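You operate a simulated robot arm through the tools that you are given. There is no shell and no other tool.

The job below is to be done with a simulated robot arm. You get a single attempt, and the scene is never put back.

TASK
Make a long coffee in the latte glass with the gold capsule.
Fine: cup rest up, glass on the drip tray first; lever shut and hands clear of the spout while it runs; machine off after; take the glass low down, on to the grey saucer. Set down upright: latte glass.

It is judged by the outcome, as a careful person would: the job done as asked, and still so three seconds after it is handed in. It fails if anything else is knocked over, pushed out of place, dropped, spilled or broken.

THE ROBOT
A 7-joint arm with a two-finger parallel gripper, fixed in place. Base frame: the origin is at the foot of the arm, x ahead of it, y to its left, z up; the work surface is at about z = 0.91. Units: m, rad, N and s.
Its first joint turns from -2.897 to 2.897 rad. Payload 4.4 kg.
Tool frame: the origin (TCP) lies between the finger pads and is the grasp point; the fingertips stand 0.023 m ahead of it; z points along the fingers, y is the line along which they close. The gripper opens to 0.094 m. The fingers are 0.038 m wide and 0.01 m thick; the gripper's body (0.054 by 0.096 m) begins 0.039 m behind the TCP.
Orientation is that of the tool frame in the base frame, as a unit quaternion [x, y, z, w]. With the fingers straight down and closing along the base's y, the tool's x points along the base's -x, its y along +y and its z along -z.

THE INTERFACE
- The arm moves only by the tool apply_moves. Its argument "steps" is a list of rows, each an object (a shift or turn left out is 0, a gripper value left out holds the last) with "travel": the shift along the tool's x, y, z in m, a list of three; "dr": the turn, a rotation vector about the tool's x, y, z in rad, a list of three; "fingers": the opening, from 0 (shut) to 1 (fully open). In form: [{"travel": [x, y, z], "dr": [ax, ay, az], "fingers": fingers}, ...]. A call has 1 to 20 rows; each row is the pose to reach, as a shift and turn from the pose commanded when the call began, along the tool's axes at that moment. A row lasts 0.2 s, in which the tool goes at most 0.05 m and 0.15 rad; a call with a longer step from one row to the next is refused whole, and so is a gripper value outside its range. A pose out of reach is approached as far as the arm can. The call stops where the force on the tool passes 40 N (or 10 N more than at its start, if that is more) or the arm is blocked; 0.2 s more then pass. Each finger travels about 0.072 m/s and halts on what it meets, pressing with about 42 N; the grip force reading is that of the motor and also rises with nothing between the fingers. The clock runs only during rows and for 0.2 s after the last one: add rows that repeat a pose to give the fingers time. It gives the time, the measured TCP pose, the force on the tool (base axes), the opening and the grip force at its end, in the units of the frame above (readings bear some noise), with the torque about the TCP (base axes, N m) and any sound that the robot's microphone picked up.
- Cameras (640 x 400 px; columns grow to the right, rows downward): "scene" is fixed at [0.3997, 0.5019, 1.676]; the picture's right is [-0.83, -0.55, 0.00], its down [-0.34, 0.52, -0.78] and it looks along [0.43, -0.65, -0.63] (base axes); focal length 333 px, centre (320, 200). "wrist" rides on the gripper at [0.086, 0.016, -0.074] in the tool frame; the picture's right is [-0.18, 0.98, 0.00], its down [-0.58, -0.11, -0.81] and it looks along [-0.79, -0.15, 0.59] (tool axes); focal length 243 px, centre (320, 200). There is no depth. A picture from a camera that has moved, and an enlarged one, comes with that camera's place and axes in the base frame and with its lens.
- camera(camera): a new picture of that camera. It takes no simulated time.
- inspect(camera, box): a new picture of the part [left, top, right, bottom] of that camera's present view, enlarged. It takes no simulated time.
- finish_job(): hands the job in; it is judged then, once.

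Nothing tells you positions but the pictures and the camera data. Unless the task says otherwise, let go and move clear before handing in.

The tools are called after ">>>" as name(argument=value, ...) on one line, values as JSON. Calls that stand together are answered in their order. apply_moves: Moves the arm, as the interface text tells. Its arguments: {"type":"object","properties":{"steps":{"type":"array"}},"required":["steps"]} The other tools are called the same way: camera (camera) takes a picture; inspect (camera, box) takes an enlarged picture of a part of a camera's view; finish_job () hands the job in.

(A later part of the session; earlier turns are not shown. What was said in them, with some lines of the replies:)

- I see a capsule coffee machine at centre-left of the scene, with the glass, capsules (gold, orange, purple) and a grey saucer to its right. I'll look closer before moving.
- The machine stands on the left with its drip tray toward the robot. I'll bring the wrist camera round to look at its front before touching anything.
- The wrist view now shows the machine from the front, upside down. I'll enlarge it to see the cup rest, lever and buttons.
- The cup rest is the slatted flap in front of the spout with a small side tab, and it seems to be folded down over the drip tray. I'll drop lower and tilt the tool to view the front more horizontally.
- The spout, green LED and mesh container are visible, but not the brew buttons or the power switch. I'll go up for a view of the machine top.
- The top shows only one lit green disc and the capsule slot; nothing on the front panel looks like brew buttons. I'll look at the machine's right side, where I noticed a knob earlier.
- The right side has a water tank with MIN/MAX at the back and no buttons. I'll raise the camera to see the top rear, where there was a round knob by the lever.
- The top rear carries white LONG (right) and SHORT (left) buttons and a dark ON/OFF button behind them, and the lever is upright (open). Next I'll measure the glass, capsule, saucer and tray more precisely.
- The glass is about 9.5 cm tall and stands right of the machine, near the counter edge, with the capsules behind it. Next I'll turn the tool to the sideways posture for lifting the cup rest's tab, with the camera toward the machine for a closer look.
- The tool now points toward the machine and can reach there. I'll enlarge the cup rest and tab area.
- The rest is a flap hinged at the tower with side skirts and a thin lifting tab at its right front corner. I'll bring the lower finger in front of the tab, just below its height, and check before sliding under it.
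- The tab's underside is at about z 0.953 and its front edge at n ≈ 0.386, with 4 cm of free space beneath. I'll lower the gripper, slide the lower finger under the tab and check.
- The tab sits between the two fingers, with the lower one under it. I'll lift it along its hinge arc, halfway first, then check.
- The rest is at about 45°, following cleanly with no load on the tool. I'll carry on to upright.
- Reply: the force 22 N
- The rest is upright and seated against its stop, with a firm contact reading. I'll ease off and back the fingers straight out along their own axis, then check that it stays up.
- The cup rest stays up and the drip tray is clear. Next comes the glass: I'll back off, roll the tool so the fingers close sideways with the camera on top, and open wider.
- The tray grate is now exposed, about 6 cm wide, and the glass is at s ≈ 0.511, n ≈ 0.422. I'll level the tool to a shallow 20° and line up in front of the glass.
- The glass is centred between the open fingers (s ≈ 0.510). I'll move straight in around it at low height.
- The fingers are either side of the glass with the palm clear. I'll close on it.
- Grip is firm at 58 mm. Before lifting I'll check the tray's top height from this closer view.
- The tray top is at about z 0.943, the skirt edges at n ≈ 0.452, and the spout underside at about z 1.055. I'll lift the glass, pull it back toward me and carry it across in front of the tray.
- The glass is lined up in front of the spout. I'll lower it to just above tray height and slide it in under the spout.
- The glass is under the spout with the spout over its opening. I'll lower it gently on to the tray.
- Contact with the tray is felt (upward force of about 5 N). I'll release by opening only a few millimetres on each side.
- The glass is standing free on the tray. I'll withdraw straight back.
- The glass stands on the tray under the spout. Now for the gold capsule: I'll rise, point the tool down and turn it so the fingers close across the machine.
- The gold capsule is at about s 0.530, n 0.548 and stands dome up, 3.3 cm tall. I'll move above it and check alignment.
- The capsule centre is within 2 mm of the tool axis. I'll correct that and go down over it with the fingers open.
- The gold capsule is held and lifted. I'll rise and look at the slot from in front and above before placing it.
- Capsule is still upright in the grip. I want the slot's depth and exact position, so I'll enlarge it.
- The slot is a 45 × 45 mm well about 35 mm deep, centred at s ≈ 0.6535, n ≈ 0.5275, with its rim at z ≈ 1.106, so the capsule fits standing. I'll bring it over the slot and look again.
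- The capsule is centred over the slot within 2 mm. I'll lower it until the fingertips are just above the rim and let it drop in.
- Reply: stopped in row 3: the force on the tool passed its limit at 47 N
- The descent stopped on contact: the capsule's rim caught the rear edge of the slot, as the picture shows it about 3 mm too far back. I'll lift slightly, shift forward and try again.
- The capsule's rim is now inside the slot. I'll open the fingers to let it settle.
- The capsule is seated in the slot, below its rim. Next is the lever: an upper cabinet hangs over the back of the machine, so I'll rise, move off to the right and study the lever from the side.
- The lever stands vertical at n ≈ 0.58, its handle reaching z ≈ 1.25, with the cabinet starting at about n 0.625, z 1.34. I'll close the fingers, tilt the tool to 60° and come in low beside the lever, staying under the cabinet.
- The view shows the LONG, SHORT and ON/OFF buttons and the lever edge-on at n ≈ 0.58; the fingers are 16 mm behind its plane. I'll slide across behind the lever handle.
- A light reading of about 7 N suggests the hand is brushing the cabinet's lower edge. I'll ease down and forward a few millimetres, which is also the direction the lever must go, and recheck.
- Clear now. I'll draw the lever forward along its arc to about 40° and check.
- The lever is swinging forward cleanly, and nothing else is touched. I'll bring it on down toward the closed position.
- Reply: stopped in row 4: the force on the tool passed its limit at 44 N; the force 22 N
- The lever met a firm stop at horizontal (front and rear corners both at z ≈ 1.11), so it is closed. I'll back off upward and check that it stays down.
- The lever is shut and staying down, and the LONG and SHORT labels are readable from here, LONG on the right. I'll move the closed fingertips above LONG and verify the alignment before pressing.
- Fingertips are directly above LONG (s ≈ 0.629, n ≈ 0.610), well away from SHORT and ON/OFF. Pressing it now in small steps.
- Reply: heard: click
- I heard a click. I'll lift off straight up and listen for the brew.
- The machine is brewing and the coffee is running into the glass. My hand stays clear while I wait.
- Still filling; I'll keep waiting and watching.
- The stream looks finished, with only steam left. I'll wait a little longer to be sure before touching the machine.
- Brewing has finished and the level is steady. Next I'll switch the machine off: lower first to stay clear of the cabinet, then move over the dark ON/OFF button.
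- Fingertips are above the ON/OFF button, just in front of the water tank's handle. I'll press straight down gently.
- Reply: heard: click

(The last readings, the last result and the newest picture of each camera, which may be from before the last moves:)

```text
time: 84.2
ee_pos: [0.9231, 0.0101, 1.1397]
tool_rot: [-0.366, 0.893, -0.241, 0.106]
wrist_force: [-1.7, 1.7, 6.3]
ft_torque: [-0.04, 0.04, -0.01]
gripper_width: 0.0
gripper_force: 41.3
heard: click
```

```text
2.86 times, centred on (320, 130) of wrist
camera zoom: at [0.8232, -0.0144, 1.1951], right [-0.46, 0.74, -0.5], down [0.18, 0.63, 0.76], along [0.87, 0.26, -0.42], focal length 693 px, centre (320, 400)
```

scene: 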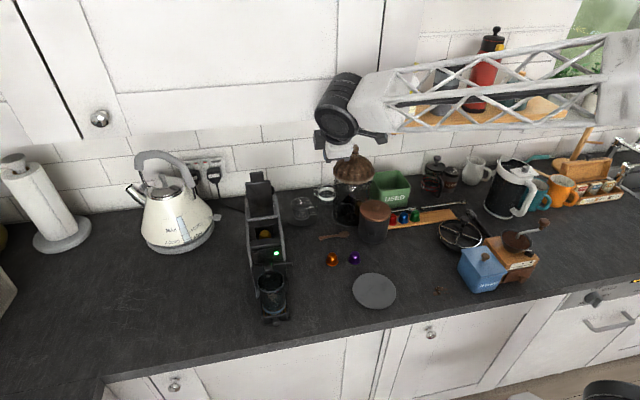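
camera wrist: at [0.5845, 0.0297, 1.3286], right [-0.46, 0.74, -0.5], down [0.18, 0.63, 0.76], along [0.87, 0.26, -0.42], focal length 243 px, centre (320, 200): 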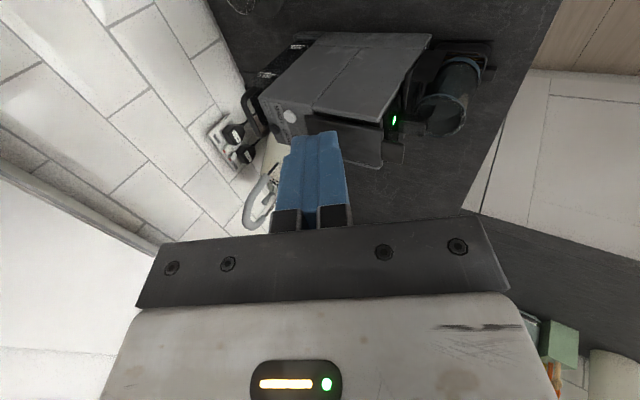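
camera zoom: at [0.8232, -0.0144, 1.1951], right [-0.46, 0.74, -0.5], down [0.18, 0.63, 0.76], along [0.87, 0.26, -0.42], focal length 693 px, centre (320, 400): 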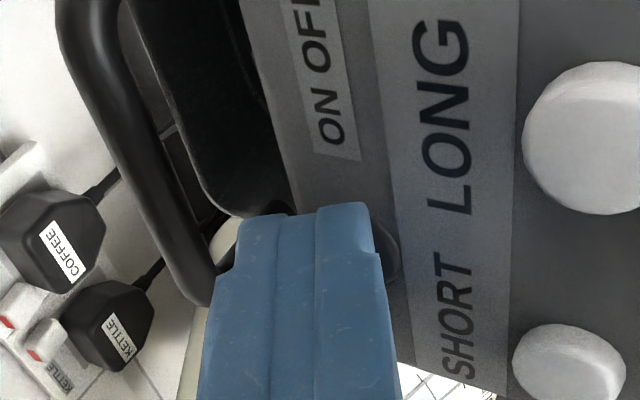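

The green light went out with the click, so the machine is off. I'll lift straight up, then come back over the top and away to set up for the glass.

>>> apply_moves(steps=[{"travel": [0, -0.0075, -0.013]}, {"travel": [0, -0.015, -0.026]}, {"travel": [0.0125, 0.0131, -0.0523]}, {"travel": [0.025, 0.0412, -0.0787]}, {"travel": [0.0375, 0.0693, -0.105]}, {"travel": [0.05, 0.0974, -0.1313]}, {"travel": [0.0625, 0.1255, -0.1577]}, {"travel": [0.075, 0.1536, -0.184]}, {"travel": [0.0875, 0.1817, -0.2103]}, {"travel": [0.1, 0.2098, -0.2366]}])

>>> inspect(camera="scene", box=[220, 180, 360, 340])

>>> camera(camera="wrist")

```text
time: 86.4
ee_pos: [0.6384, 0.1533, 1.2354]
tool_rot: [-0.366, 0.893, -0.241, 0.106]
wrist_force: [-0.7, -0.9, -0.9]
ft_torque: [0.01, -0.03, -0.01]
gripper_width: 0.0001
gripper_force: 42.4
```

```text
2.50 times, centred on (290, 260) of scene
camera zoom: at [0.3997, 0.5019, 1.676], right [-0.83, -0.55, 0.0], down [-0.34, 0.52, -0.78], along [0.43, -0.65, -0.63], focal length 832 px, centre (395, 50)
```

zoom: 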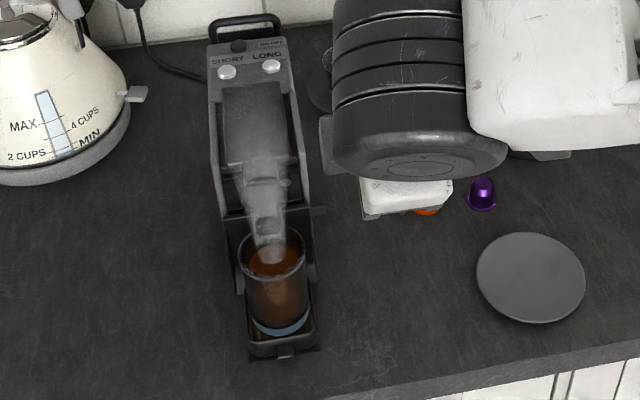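

```text
taken
camera wrist: at [0.539, 0.128, 1.2909], right [-0.46, 0.74, -0.5], down [0.18, 0.63, 0.76], along [0.87, 0.26, -0.42], focal length 243 px, centre (320, 200)
```

wrist: 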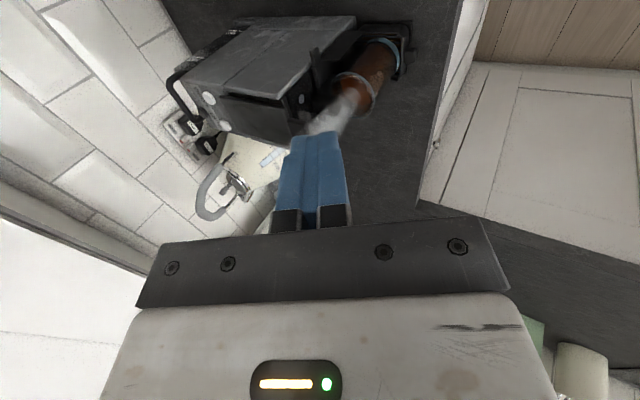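

>>> apply_moves(steps=[{"travel": [-0.0125, 0.0254, -0.006], "fingers": 0.4}, {"travel": [-0.025, 0.0508, -0.012], "dr": [0, 0, -0.12], "fingers": 0.8}, {"travel": [-0.0375, 0.0762, -0.018], "dr": [0, 0, -0.26]}, {"travel": [-0.05, 0.1016, -0.024], "dr": [0, 0, -0.4]}, {"travel": [-0.05, 0.1016, -0.024], "dr": [0, 0, -0.54]}, {"travel": [-0.05, 0.1016, -0.024], "dr": [0, 0, -0.68]}, {"travel": [-0.05, 0.1016, -0.024], "dr": [0, 0, -0.82]}, {"travel": [-0.05, 0.1016, -0.024], "dr": [0, 0, -0.96]}, {"travel": [-0.05, 0.1016, -0.024], "dr": [0, 0, -1.1]}, {"travel": [-0.05, 0.1016, -0.024], "dr": [0, 0, -1.24]}, {"travel": [-0.05, 0.1016, -0.024], "dr": [0, 0, -1.38]}, {"travel": [-0.05, 0.1016, -0.024], "dr": [0, 0, -1.48]}, {"travel": [-0.05, 0.1016, -0.024], "dr": [0, 0, -1.571]}])

>>> camera(camera="wrist")

```text
time: 89.2
ee_pos: [0.6031, 0.2585, 1.2052]
tool_rot: [0.89, -0.372, 0.246, 0.096]
wrist_force: [-0.2, -0.2, 0.3]
ft_torque: [0.03, -0.04, 0.03]
gripper_width: 0.0754
gripper_force: 0.1
```

```text
taken
camera wrist: at [0.6173, 0.2203, 1.3135], right [-0.81, -0.58, -0.1], down [-0.57, 0.72, 0.4], along [-0.16, 0.38, -0.91], focal length 243 px, centre (320, 200)
```

wrist: 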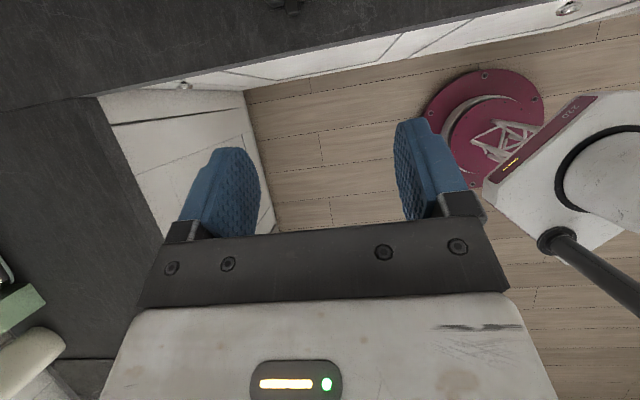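

The tool is rolled so the fingers close sideways. I'll level it and line up low in front of the glass.

>>> apply_moves(steps=[{"travel": [-0.0115, -0.0051, 0.0259], "dr": [0, 0.086, 0]}, {"travel": [-0.023, -0.0102, 0.0518], "dr": [0, 0.172, 0]}, {"travel": [-0.0345, -0.0153, 0.0777], "dr": [0, 0.258, 0]}, {"travel": [-0.046, -0.0204, 0.1037], "dr": [0, 0.344, 0]}, {"travel": [-0.0575, -0.0255, 0.1296], "dr": [0, 0.43, 0]}, {"travel": [-0.069, -0.0306, 0.1555], "dr": [0, 0.516, 0]}, {"travel": [-0.0805, -0.0357, 0.1814], "dr": [0, 0.602, 0]}, {"travel": [-0.092, -0.0408, 0.2073], "dr": [0, 0.688, 0]}, {"travel": [-0.092, -0.0408, 0.2073], "dr": [0, 0.688, 0]}])

>>> camera(camera="wrist")

>>> inspect(camera="scene", box=[230, 230, 350, 340])

```text
time: 91.2
ee_pos: [0.6536, 0.2716, 0.9808]
tool_rot: [0.755, -0.319, 0.531, 0.216]
wrist_force: [0.2, -0.3, 0.1]
ft_torque: [0.01, 0.04, 0.0]
gripper_width: 0.0752
gripper_force: 0.1
```

```text
taken
camera wrist: at [0.612, 0.2879, 1.0879], right [-0.74, -0.65, -0.19], down [-0.59, 0.76, -0.27], along [0.31, -0.09, -0.95], focal length 243 px, centre (320, 200)
```

wrist: 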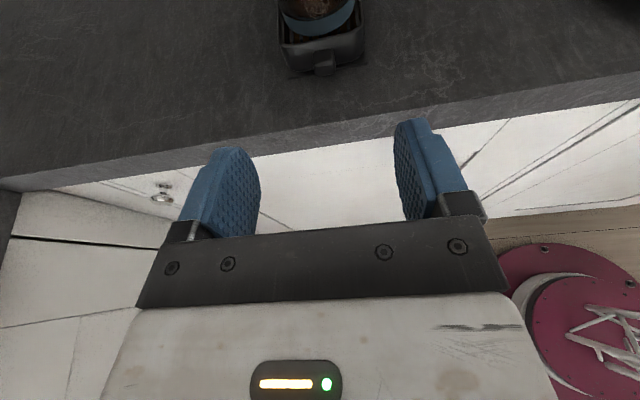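

```text
3.64 times, centred on (290, 285) of scene
camera zoom: at [0.3997, 0.5019, 1.676], right [-0.83, -0.55, 0.0], down [-0.34, 0.52, -0.78], along [0.43, -0.65, -0.63], focal length 1210 px, centre (429, -109)
```

zoom: 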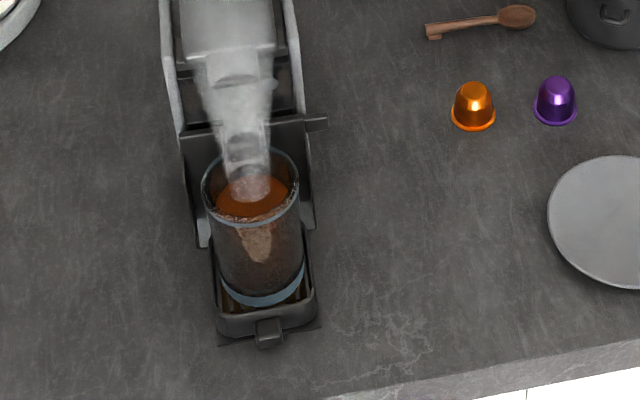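

>>> inspect(camera="wrist", box=[260, 0, 380, 80])

```text
5.00 times, centred on (320, 40) of wrist
camera zoom: at [0.612, 0.2879, 1.0879], right [-0.74, -0.65, -0.19], down [-0.59, 0.76, -0.27], along [0.31, -0.09, -0.95], focal length 1213 px, centre (320, 1000)
```

zoom: 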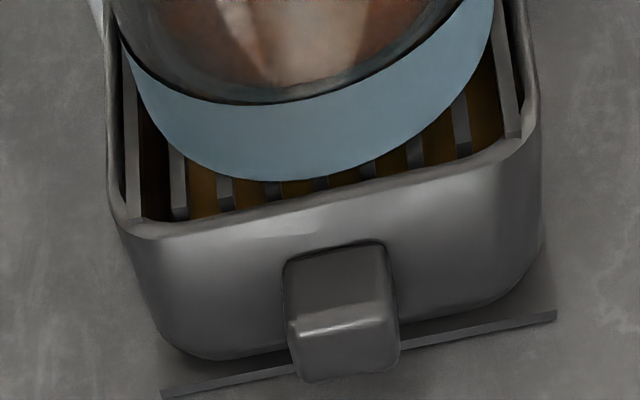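

The glass is centred at s ≈ 0.651, n ≈ 0.435 on the tray. I'll slide the open fingers in around its lower half.

>>> apply_moves(steps=[{"travel": [0.0098, 0.0023, 0.0284]}, {"travel": [0.0195, 0.0023, 0.0568]}, {"travel": [0.0293, 0.0023, 0.0852]}, {"travel": [0.0366, 0.0023, 0.1065]}, {"travel": [0.0427, 0.0023, 0.1243]}, {"travel": [0.0488, 0.0023, 0.142]}, {"travel": [0.0488, 0.0023, 0.142]}])

>>> camera(camera="wrist")

>>> inspect(camera="scene", box=[235, 240, 325, 330])

```text
time: 92.8
ee_pos: [0.7585, 0.162, 0.9771]
tool_rot: [0.756, -0.318, 0.531, 0.215]
wrist_force: [-0.6, -0.4, 0.7]
ft_torque: [0.01, -0.05, 0.01]
gripper_width: 0.0752
gripper_force: 0.1
```

```text
taken
camera wrist: at [0.7168, 0.1786, 1.0845], right [-0.74, -0.65, -0.18], down [-0.59, 0.76, -0.27], along [0.31, -0.09, -0.95], focal length 243 px, centre (320, 200)
```

wrist: 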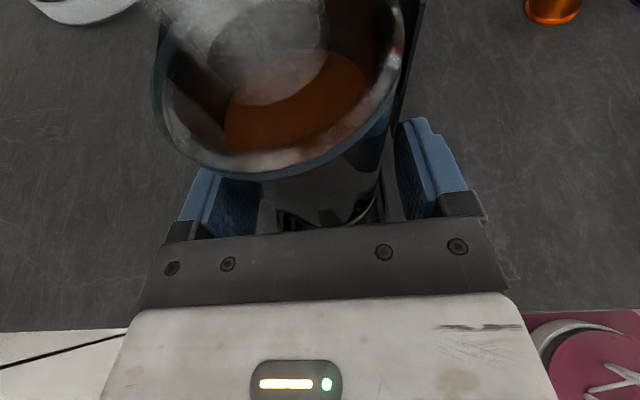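

```text
4.44 times, centred on (280, 285) of scene
camera zoom: at [0.3997, 0.5019, 1.676], right [-0.83, -0.55, 0.0], down [-0.34, 0.52, -0.78], along [0.43, -0.65, -0.63], focal length 1479 px, centre (498, -178)
```

zoom: 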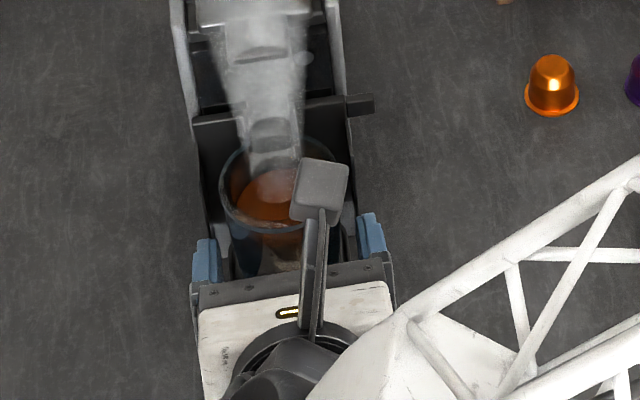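

>>> apply_moves(steps=[{"travel": [0, 0, 0], "fingers": 0.7}, {"travel": [0, 0, 0], "fingers": 0.64}, {"travel": [0, 0, 0], "fingers": 0.58}, {"travel": [0, 0, 0], "fingers": 0.5}, {"travel": [0, 0, 0], "fingers": 0.5}])

```text
time: 94.0
ee_pos: [0.7581, 0.1622, 0.9774]
tool_rot: [0.755, -0.319, 0.531, 0.216]
wrist_force: [-0.6, 0.1, 0.5]
ft_torque: [-0.05, 0.02, -0.01]
gripper_width: 0.0579
gripper_force: 41.8
```

Grip is firm, low on the glass. I'll raise it 6 mm, which keeps it under the spout, and draw it slowly straight out.

>>> apply_moves(steps=[{"travel": [0.0028, 0, -0.001]}, {"travel": [0.0056, 0, -0.0021]}, {"travel": [0.0056, 0, -0.0021]}, {"travel": [0.0035, 0, -0.0077]}, {"travel": [0.0015, 0, -0.0134]}, {"travel": [-0.0016, 0, -0.0218]}, {"travel": [-0.0047, 0.0001, -0.0303]}, {"travel": [-0.0081, 0.0002, -0.0397]}, {"travel": [-0.0115, 0.0003, -0.0491]}, {"travel": [-0.015, 0.0003, -0.0585]}, {"travel": [-0.0184, 0.0004, -0.0679]}, {"travel": [-0.0218, 0.0004, -0.0773]}, {"travel": [-0.0252, 0.0005, -0.0867]}, {"travel": [-0.0284, 0.0005, -0.095]}, {"travel": [-0.0304, 0.0005, -0.1008]}, {"travel": [-0.0304, 0.0005, -0.1008]}])

>>> camera(camera="wrist")

>>> inspect(camera="scene", box=[225, 230, 405, 350])

```text
time: 97.4
ee_pos: [0.6833, 0.2363, 0.984]
tool_rot: [0.755, -0.319, 0.531, 0.216]
wrist_force: [0.6, -0.3, -2.7]
ft_torque: [-0.03, 0.02, -0.06]
gripper_width: 0.0579
gripper_force: 41.6
```

```text
taken
camera wrist: at [0.6418, 0.2535, 1.0913], right [-0.74, -0.65, -0.19], down [-0.59, 0.76, -0.27], along [0.31, -0.09, -0.95], focal length 243 px, centre (320, 200)
```

wrist: 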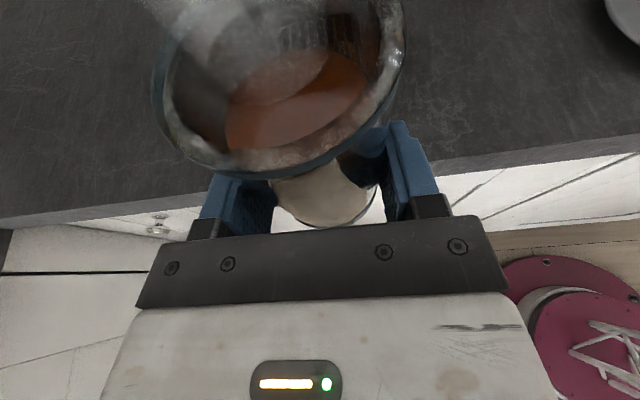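

```text
3.33 times, centred on (315, 290) of scene
camera zoom: at [0.3997, 0.5019, 1.676], right [-0.83, -0.55, 0.0], down [-0.34, 0.52, -0.78], along [0.43, -0.65, -0.63], focal length 1110 px, centre (337, -100)
```

zoom: 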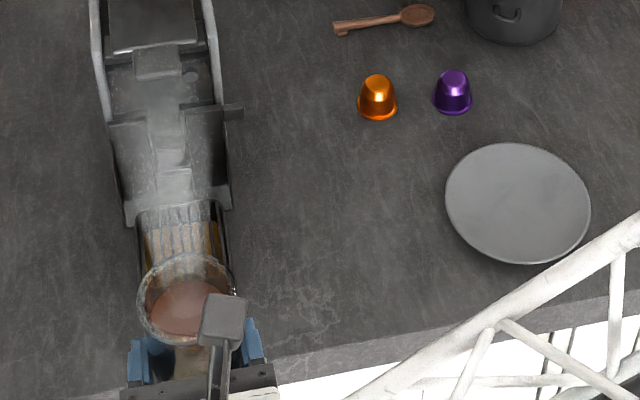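

The glass is clear of the machine, upright and not spilling. I'll raise it slightly and carry it slowly across toward the saucer, in front of the counter objects.

>>> apply_moves(steps=[{"travel": [0.0141, 0, -0.0052]}, {"travel": [0.0282, 0, -0.0103]}, {"travel": [0.0283, 0.012, -0.0103]}, {"travel": [0.0286, 0.028, -0.0103]}, {"travel": [0.0289, 0.046, -0.0103]}, {"travel": [0.0291, 0.065, -0.0103]}, {"travel": [0.0294, 0.084, -0.0103]}, {"travel": [0.0297, 0.103, -0.0103]}, {"travel": [0.0299, 0.122, -0.0103]}, {"travel": [0.0302, 0.141, -0.0103]}, {"travel": [0.0305, 0.16, -0.0103]}, {"travel": [0.0307, 0.179, -0.0103]}, {"travel": [0.031, 0.198, -0.0103]}, {"travel": [0.0312, 0.217, -0.0103]}, {"travel": [0.0315, 0.235, -0.0103]}, {"travel": [0.0317, 0.25, -0.0103]}, {"travel": [0.0319, 0.26, -0.0103]}, {"travel": [0.0319, 0.265, -0.0103]}, {"travel": [0.0319, 0.265, -0.0103]}])

>>> camera(camera="wrist")

>>> inspect(camera="scene", box=[270, 230, 430, 350])

```text
time: 101.4
ee_pos: [0.495, 0.0486, 1.014]
tool_rot: [0.755, -0.318, 0.531, 0.216]
wrist_force: [0.3, -0.3, -2.9]
ft_torque: [-0.01, 0.0, -0.01]
gripper_width: 0.0576
gripper_force: 42.3
```

```text
taken
camera wrist: at [0.4543, 0.0653, 1.121], right [-0.74, -0.65, -0.19], down [-0.59, 0.76, -0.27], along [0.31, -0.09, -0.95], focal length 243 px, centre (320, 200)
```

wrist: 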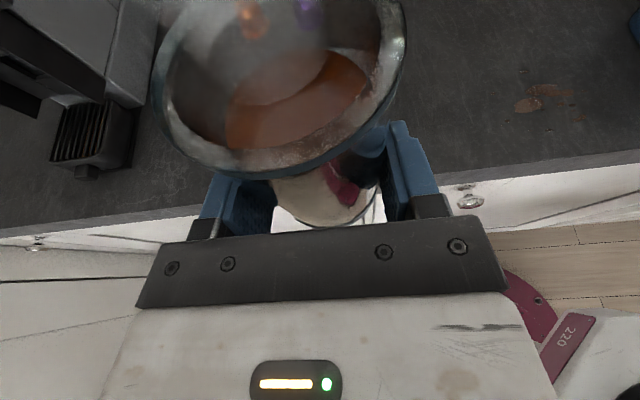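

```text
3.33 times, centred on (350, 290) of scene
camera zoom: at [0.3997, 0.5019, 1.676], right [-0.83, -0.55, 0.0], down [-0.34, 0.52, -0.78], along [0.43, -0.65, -0.63], focal length 1110 px, centre (220, -100)
```

zoom: 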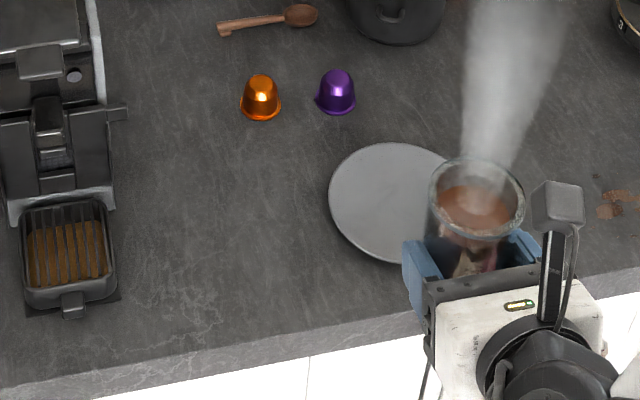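

The machine's light is dark, and the glass is steady in front of the saucer, whose centre I put at s ≈ 0.382, n ≈ 0.436. I'll move forward over it, still raised.

>>> apply_moves(steps=[{"travel": [0.0034, 0.0002, 0.0094]}, {"travel": [0.0086, 0.0005, 0.0235]}, {"travel": [0.0144, 0.0008, 0.0395]}, {"travel": [0.0203, 0.0011, 0.0555]}, {"travel": [0.0261, 0.0014, 0.0714]}, {"travel": [0.0315, 0.0017, 0.0864]}, {"travel": [0.0348, 0.0019, 0.0954]}, {"travel": [0.0367, 0.0019, 0.1005]}, {"travel": [0.0367, 0.0019, 0.1005]}])

>>> camera(camera="wrist")

>>> inspect(camera="scene", box=[310, 240, 430, 340])

```text
time: 103.4
ee_pos: [0.5697, -0.0287, 1.0143]
tool_rot: [0.756, -0.318, 0.531, 0.215]
wrist_force: [-0.3, 0.0, -3.8]
ft_torque: [0.0, 0.0, 0.0]
gripper_width: 0.0575
gripper_force: 42.1
```

```text
taken
camera wrist: at [0.5281, -0.012, 1.1207], right [-0.74, -0.65, -0.19], down [-0.59, 0.76, -0.27], along [0.31, -0.09, -0.95], focal length 243 px, centre (320, 200)
```

wrist: 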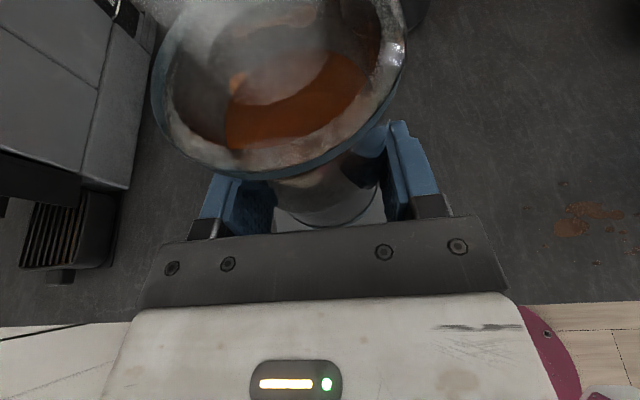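

```text
4.00 times, centred on (370, 290) of scene
camera zoom: at [0.3997, 0.5019, 1.676], right [-0.83, -0.55, 0.0], down [-0.34, 0.52, -0.78], along [0.43, -0.65, -0.63], focal length 1332 px, centre (120, -160)
```

zoom: 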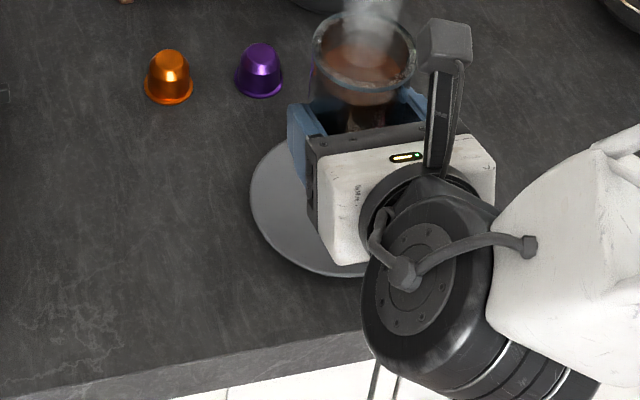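

The glass is centred over the saucer, about 6 cm up. I'll lower it slowly, most of the way first, then in small steps to contact.

>>> apply_moves(steps=[{"travel": [-0.0047, 0.0001, 0.0017]}, {"travel": [-0.0141, 0.0002, 0.0052]}, {"travel": [-0.0235, 0.0003, 0.0086]}, {"travel": [-0.0329, 0.0004, 0.012]}, {"travel": [-0.0395, 0.0005, 0.0144]}, {"travel": [-0.0423, 0.0006, 0.0155]}, {"travel": [-0.0423, 0.0006, 0.0155]}])

>>> camera(camera="wrist")

>>> inspect(camera="scene", box=[320, 240, 430, 330])

```text
time: 105.0
ee_pos: [0.5696, -0.0281, 0.9693]
tool_rot: [0.755, -0.319, 0.53, 0.216]
wrist_force: [-0.2, -0.5, -2.9]
ft_torque: [0.0, 0.01, 0.02]
gripper_width: 0.0578
gripper_force: 41.7
```

```text
taken
camera wrist: at [0.5283, -0.012, 1.0759], right [-0.74, -0.65, -0.18], down [-0.59, 0.76, -0.27], along [0.31, -0.09, -0.95], focal length 243 px, centre (320, 200)
```

wrist: 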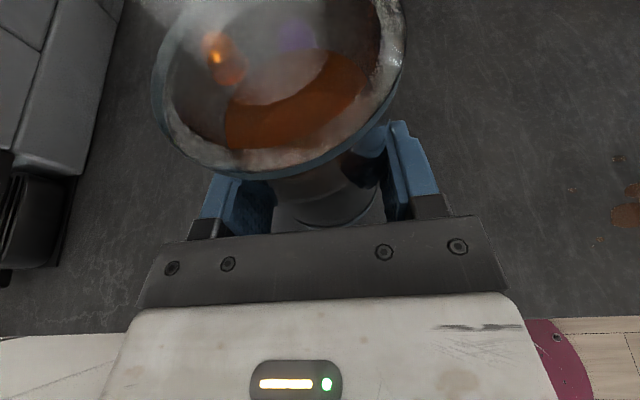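

```text
4.44 times, centred on (375, 285) of scene
camera zoom: at [0.3997, 0.5019, 1.676], right [-0.83, -0.55, 0.0], down [-0.34, 0.52, -0.78], along [0.43, -0.65, -0.63], focal length 1479 px, centre (76, -178)
```

zoom: 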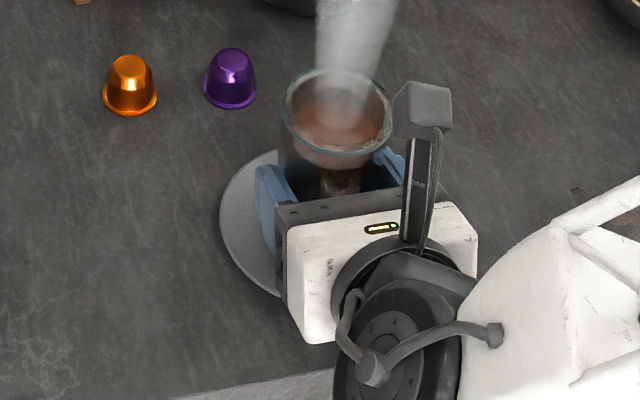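

>>> apply_moves(steps=[{"travel": [-0.0028, 0, 0.001]}, {"travel": [-0.0056, 0.0001, 0.0021]}, {"travel": [-0.0085, 0.0001, 0.0031]}, {"travel": [-0.0103, 0.0001, 0.0038]}])

>>> inspect(camera="wrist", box=[240, 140, 410, 240])

```text
time: 106.0
ee_pos: [0.5699, -0.0285, 0.9579]
tool_rot: [0.755, -0.319, 0.531, 0.216]
wrist_force: [0.1, -0.1, -3.4]
ft_torque: [0.04, 0.01, -0.01]
gripper_width: 0.0579
gripper_force: 41.8
```

```text
3.76 times, centred on (325, 190) of wrist
camera zoom: at [0.5283, -0.0116, 1.0648], right [-0.74, -0.65, -0.19], down [-0.59, 0.76, -0.27], along [0.31, -0.09, -0.95], focal length 913 px, centre (301, 238)
```

zoom: 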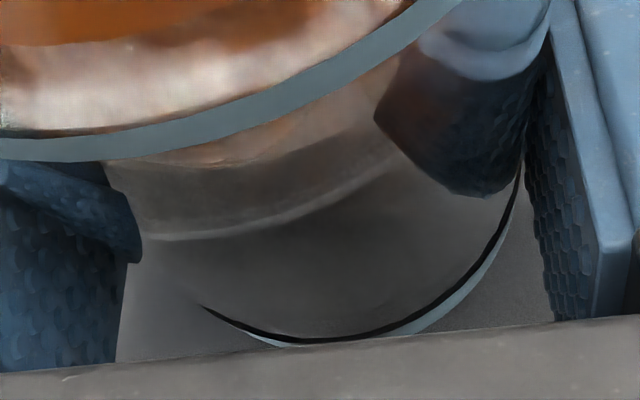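

>>> apply_moves(steps=[{"travel": [-0.0014, 0, 0.0005]}, {"travel": [-0.0028, 0, 0.001]}, {"travel": [-0.0028, 0, 0.001]}])

```text
time: 106.8
ee_pos: [0.5691, -0.0274, 0.9548]
tool_rot: [0.755, -0.319, 0.53, 0.216]
wrist_force: [-0.5, 1.0, -3.0]
ft_torque: [0.02, 0.01, 0.04]
gripper_width: 0.0578
gripper_force: 42.2
```

>>> apply_moves(steps=[{"travel": [-0.0014, 0, 0.0005]}, {"travel": [-0.0028, 0, 0.001]}, {"travel": [-0.0028, 0, 0.001]}])

```text
time: 107.6
ee_pos: [0.5715, -0.0275, 0.9535]
tool_rot: [0.755, -0.317, 0.533, 0.215]
wrist_force: [3.0, -3.1, 25.5]
ft_torque: [-0.29, -0.25, -0.06]
gripper_width: 0.058
gripper_force: 42.1
```

Contact with the saucer, a bit firmly at about 25 N. I'll ease up a millimetre or so before letting go.

>>> apply_moves(steps=[{"travel": [0.0009, 0, -0.0003]}, {"travel": [0.0014, 0, -0.0005]}, {"travel": [0.0014, 0, -0.0005]}])

```text
time: 108.4
ee_pos: [0.5702, -0.0283, 0.9525]
tool_rot: [0.756, -0.319, 0.53, 0.215]
wrist_force: [2.6, 1.6, 12.1]
ft_torque: [-0.11, -0.24, 0.03]
gripper_width: 0.0578
gripper_force: 42.1
```

>>> apply_moves(steps=[{"travel": [0.0006, 0, -0.0002]}, {"travel": [0.0009, 0, -0.0003]}, {"travel": [0.0009, 0, -0.0003]}])

>>> inspect(camera="wrist", box=[150, 0, 450, 240])

```text
time: 109.2
ee_pos: [0.5693, -0.0289, 0.9541]
tool_rot: [0.755, -0.319, 0.531, 0.216]
wrist_force: [-0.2, -0.1, -2.8]
ft_torque: [0.03, 0.01, 0.0]
gripper_width: 0.0579
gripper_force: 42.3
```

```text
1.67 times, centred on (300, 120) of wrist
camera zoom: at [0.528, -0.0119, 1.0608], right [-0.74, -0.65, -0.18], down [-0.59, 0.76, -0.27], along [0.31, -0.09, -0.95], focal length 404 px, centre (353, 333)
```

zoom: 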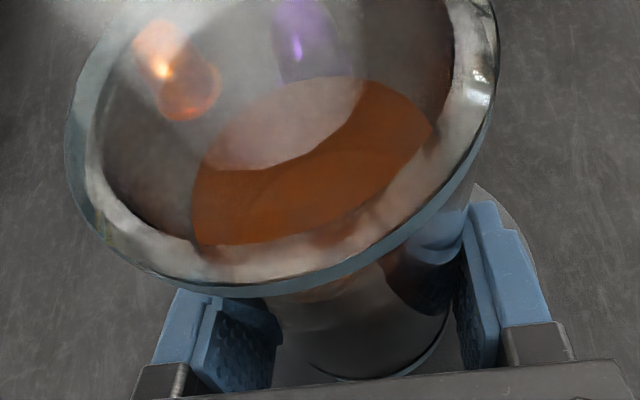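

>>> apply_moves(steps=[{"travel": [-0.0005, 0, 0.0002]}, {"travel": [-0.0007, 0, 0.0002]}, {"travel": [-0.0007, 0, 0.0002]}])

```text
time: 110.0
ee_pos: [0.5703, -0.0286, 0.9536]
tool_rot: [0.755, -0.318, 0.531, 0.215]
wrist_force: [0.4, -0.8, -3.5]
ft_torque: [0.04, 0.0, -0.01]
gripper_width: 0.0576
gripper_force: 41.7
```

>>> apply_moves(steps=[{"travel": [-0.0004, 0, 0.0001]}, {"travel": [-0.0007, 0, 0.0002]}, {"travel": [-0.0007, 0, 0.0002]}])

```text
time: 110.8
ee_pos: [0.5699, -0.0273, 0.9528]
tool_rot: [0.755, -0.319, 0.531, 0.216]
wrist_force: [1.1, 0.7, 0.8]
ft_torque: [0.01, 0.0, -0.02]
gripper_width: 0.0575
gripper_force: 42.3
```

Light contact now, with the saucer carrying the glass. I'll open the fingers gently.

>>> apply_moves(steps=[{"travel": [0, 0, 0], "fingers": 0.63}, {"travel": [0, 0, 0], "fingers": 0.67}, {"travel": [0, 0, 0], "fingers": 0.73}, {"travel": [0, 0, 0], "fingers": 0.8}, {"travel": [0, 0, 0], "fingers": 0.84}, {"travel": [0, 0, 0], "fingers": 0.84}])

>>> inspect(camera="wrist", box=[150, 0, 450, 240])

>>> inspect(camera="scene", box=[320, 240, 430, 330])

```text
time: 112.2
ee_pos: [0.5694, -0.0284, 0.9526]
tool_rot: [0.755, -0.319, 0.531, 0.217]
wrist_force: [1.3, -0.8, -0.5]
ft_torque: [-0.01, -0.01, -0.02]
gripper_width: 0.0789
gripper_force: 0.1
```

```text
1.67 times, centred on (300, 120) of wrist
camera zoom: at [0.5281, -0.0118, 1.0599], right [-0.74, -0.65, -0.19], down [-0.59, 0.76, -0.27], along [0.31, -0.09, -0.95], focal length 404 px, centre (353, 333)
```

zoom: 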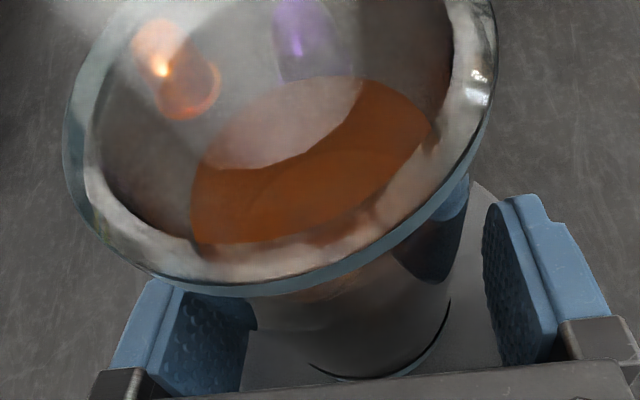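

```text
4.44 times, centred on (375, 285) of scene
camera zoom: at [0.3997, 0.5019, 1.676], right [-0.83, -0.55, 0.0], down [-0.34, 0.52, -0.78], along [0.43, -0.65, -0.63], focal length 1479 px, centre (76, -178)
```

zoom: 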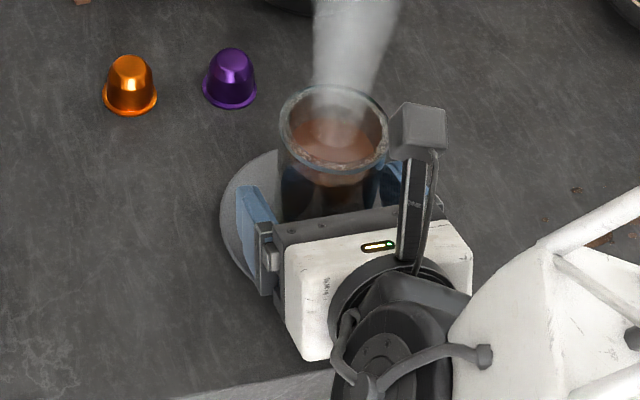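

The glass stands on the saucer by itself. I'll back straight out.

>>> apply_moves(steps=[{"travel": [-0.0034, 0, -0.0094]}, {"travel": [-0.0086, 0, -0.0235]}, {"travel": [-0.0171, 0, -0.047]}, {"travel": [-0.0274, 0, -0.0752]}, {"travel": [-0.0411, 0, -0.1128]}, {"travel": [-0.0548, 0, -0.1504]}])

>>> camera(camera="scene")

>>> inspect(camera="scene", box=[320, 240, 430, 330])

>>> inspect(camera="scene", box=[220, 170, 340, 340])

```text
time: 113.6
ee_pos: [0.457, 0.0857, 0.9526]
tool_rot: [0.755, -0.319, 0.531, 0.216]
wrist_force: [-0.8, -0.1, -0.2]
ft_torque: [0.0, 0.0, -0.01]
gripper_width: 0.0791
gripper_force: 0.0
```

```text
taken
```

scene: 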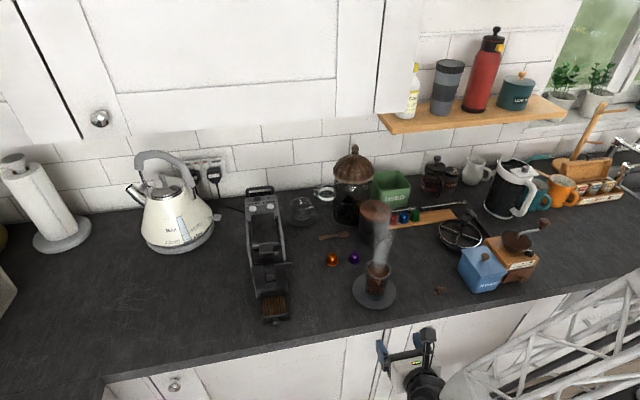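

```text
4.44 times, centred on (375, 285) of scene
camera zoom: at [0.3997, 0.5019, 1.676], right [-0.83, -0.55, 0.0], down [-0.34, 0.52, -0.78], along [0.43, -0.65, -0.63], focal length 1479 px, centre (76, -178)
```

zoom: 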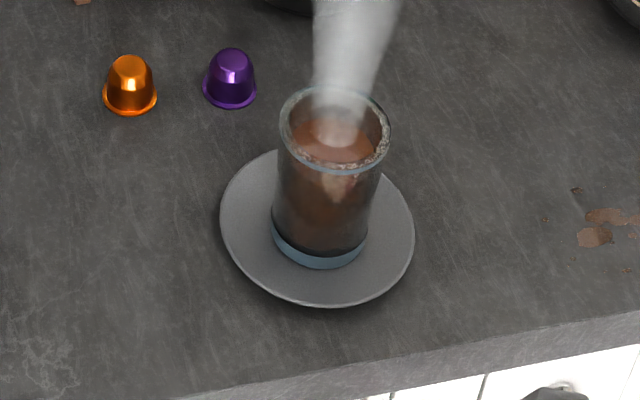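

```text
2.35 times, centred on (280, 255) of scene
camera zoom: at [0.3997, 0.5019, 1.676], right [-0.83, -0.55, 0.0], down [-0.34, 0.52, -0.78], along [0.43, -0.65, -0.63], focal length 783 px, centre (414, 71)
```

zoom: 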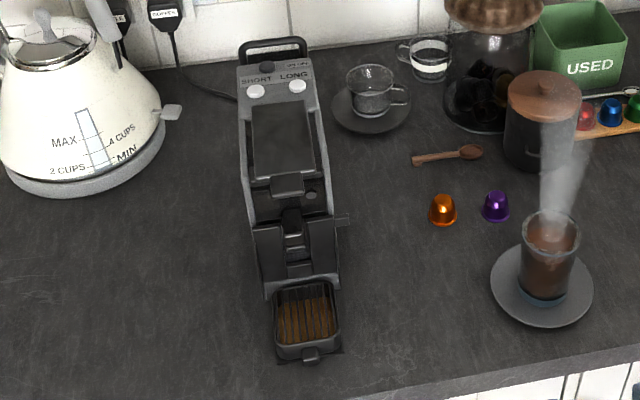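

Everything looks right: the glass of coffee is upright in the middle of the grey saucer, and the machine is off with its lever shut. I'll move the arm a bit further clear and take one last look.

>>> apply_moves(steps=[{"travel": [0.02, 0, -0.03]}, {"travel": [0.05, 0, -0.06]}, {"travel": [0.09, 0, -0.08]}, {"travel": [0.12, 0, -0.09]}, {"travel": [0.12, 0, -0.09]}])

>>> camera(camera="scene")

```text
time: 114.8
ee_pos: [0.4257, 0.1156, 1.0957]
tool_rot: [0.755, -0.319, 0.53, 0.215]
wrist_force: [-0.1, -0.4, -0.4]
ft_torque: [0.04, -0.02, -0.04]
gripper_width: 0.079
gripper_force: 0.0
```

```text
taken
```

scene: 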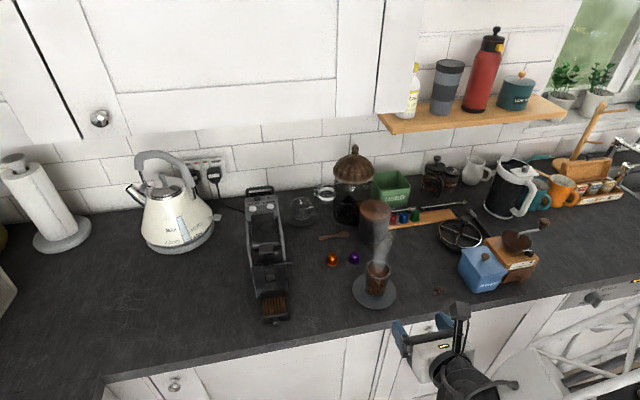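

The scene is settled: the coffee stands upright on the saucer, the machine is off, nothing else has moved, and the arm is clear. I'm handing the job in.

>>> finish_job()

```text
The job is handed in.
```

The long coffee is made with the gold capsule, and the latte glass is standing upright in the middle of the grey saucer. I handed the job in, but no result has come back yet.

- **Setup:** I folded the cup rest up and set the glass on the drip tray first. The gold capsule went into the slot and the lever was shut.
- **Brewing:** I pressed LONG and kept the arm clear of the spout until the coffee stopped running.
- **After:** I switched the machine off and its green light went out. I gripped the glass low down, lifted it out and carried it to the saucer without spilling.

There were three contacts along the way:

- **Slot:** The capsule caught the slot's rear edge at about 47 N on the first try; I shifted it forward and it went in.
- **Cabinet:** The hand probably brushed the upper cabinet's lower edge lightly, at about 7 N.
- **Saucer:** The glass met the saucer a bit firmly, at about 25 N, so I eased it up and set it down again before letting go.

Nothing looked moved or damaged afterwards. I left the cup rest up and the lever shut, with the used capsule still inside the machine.
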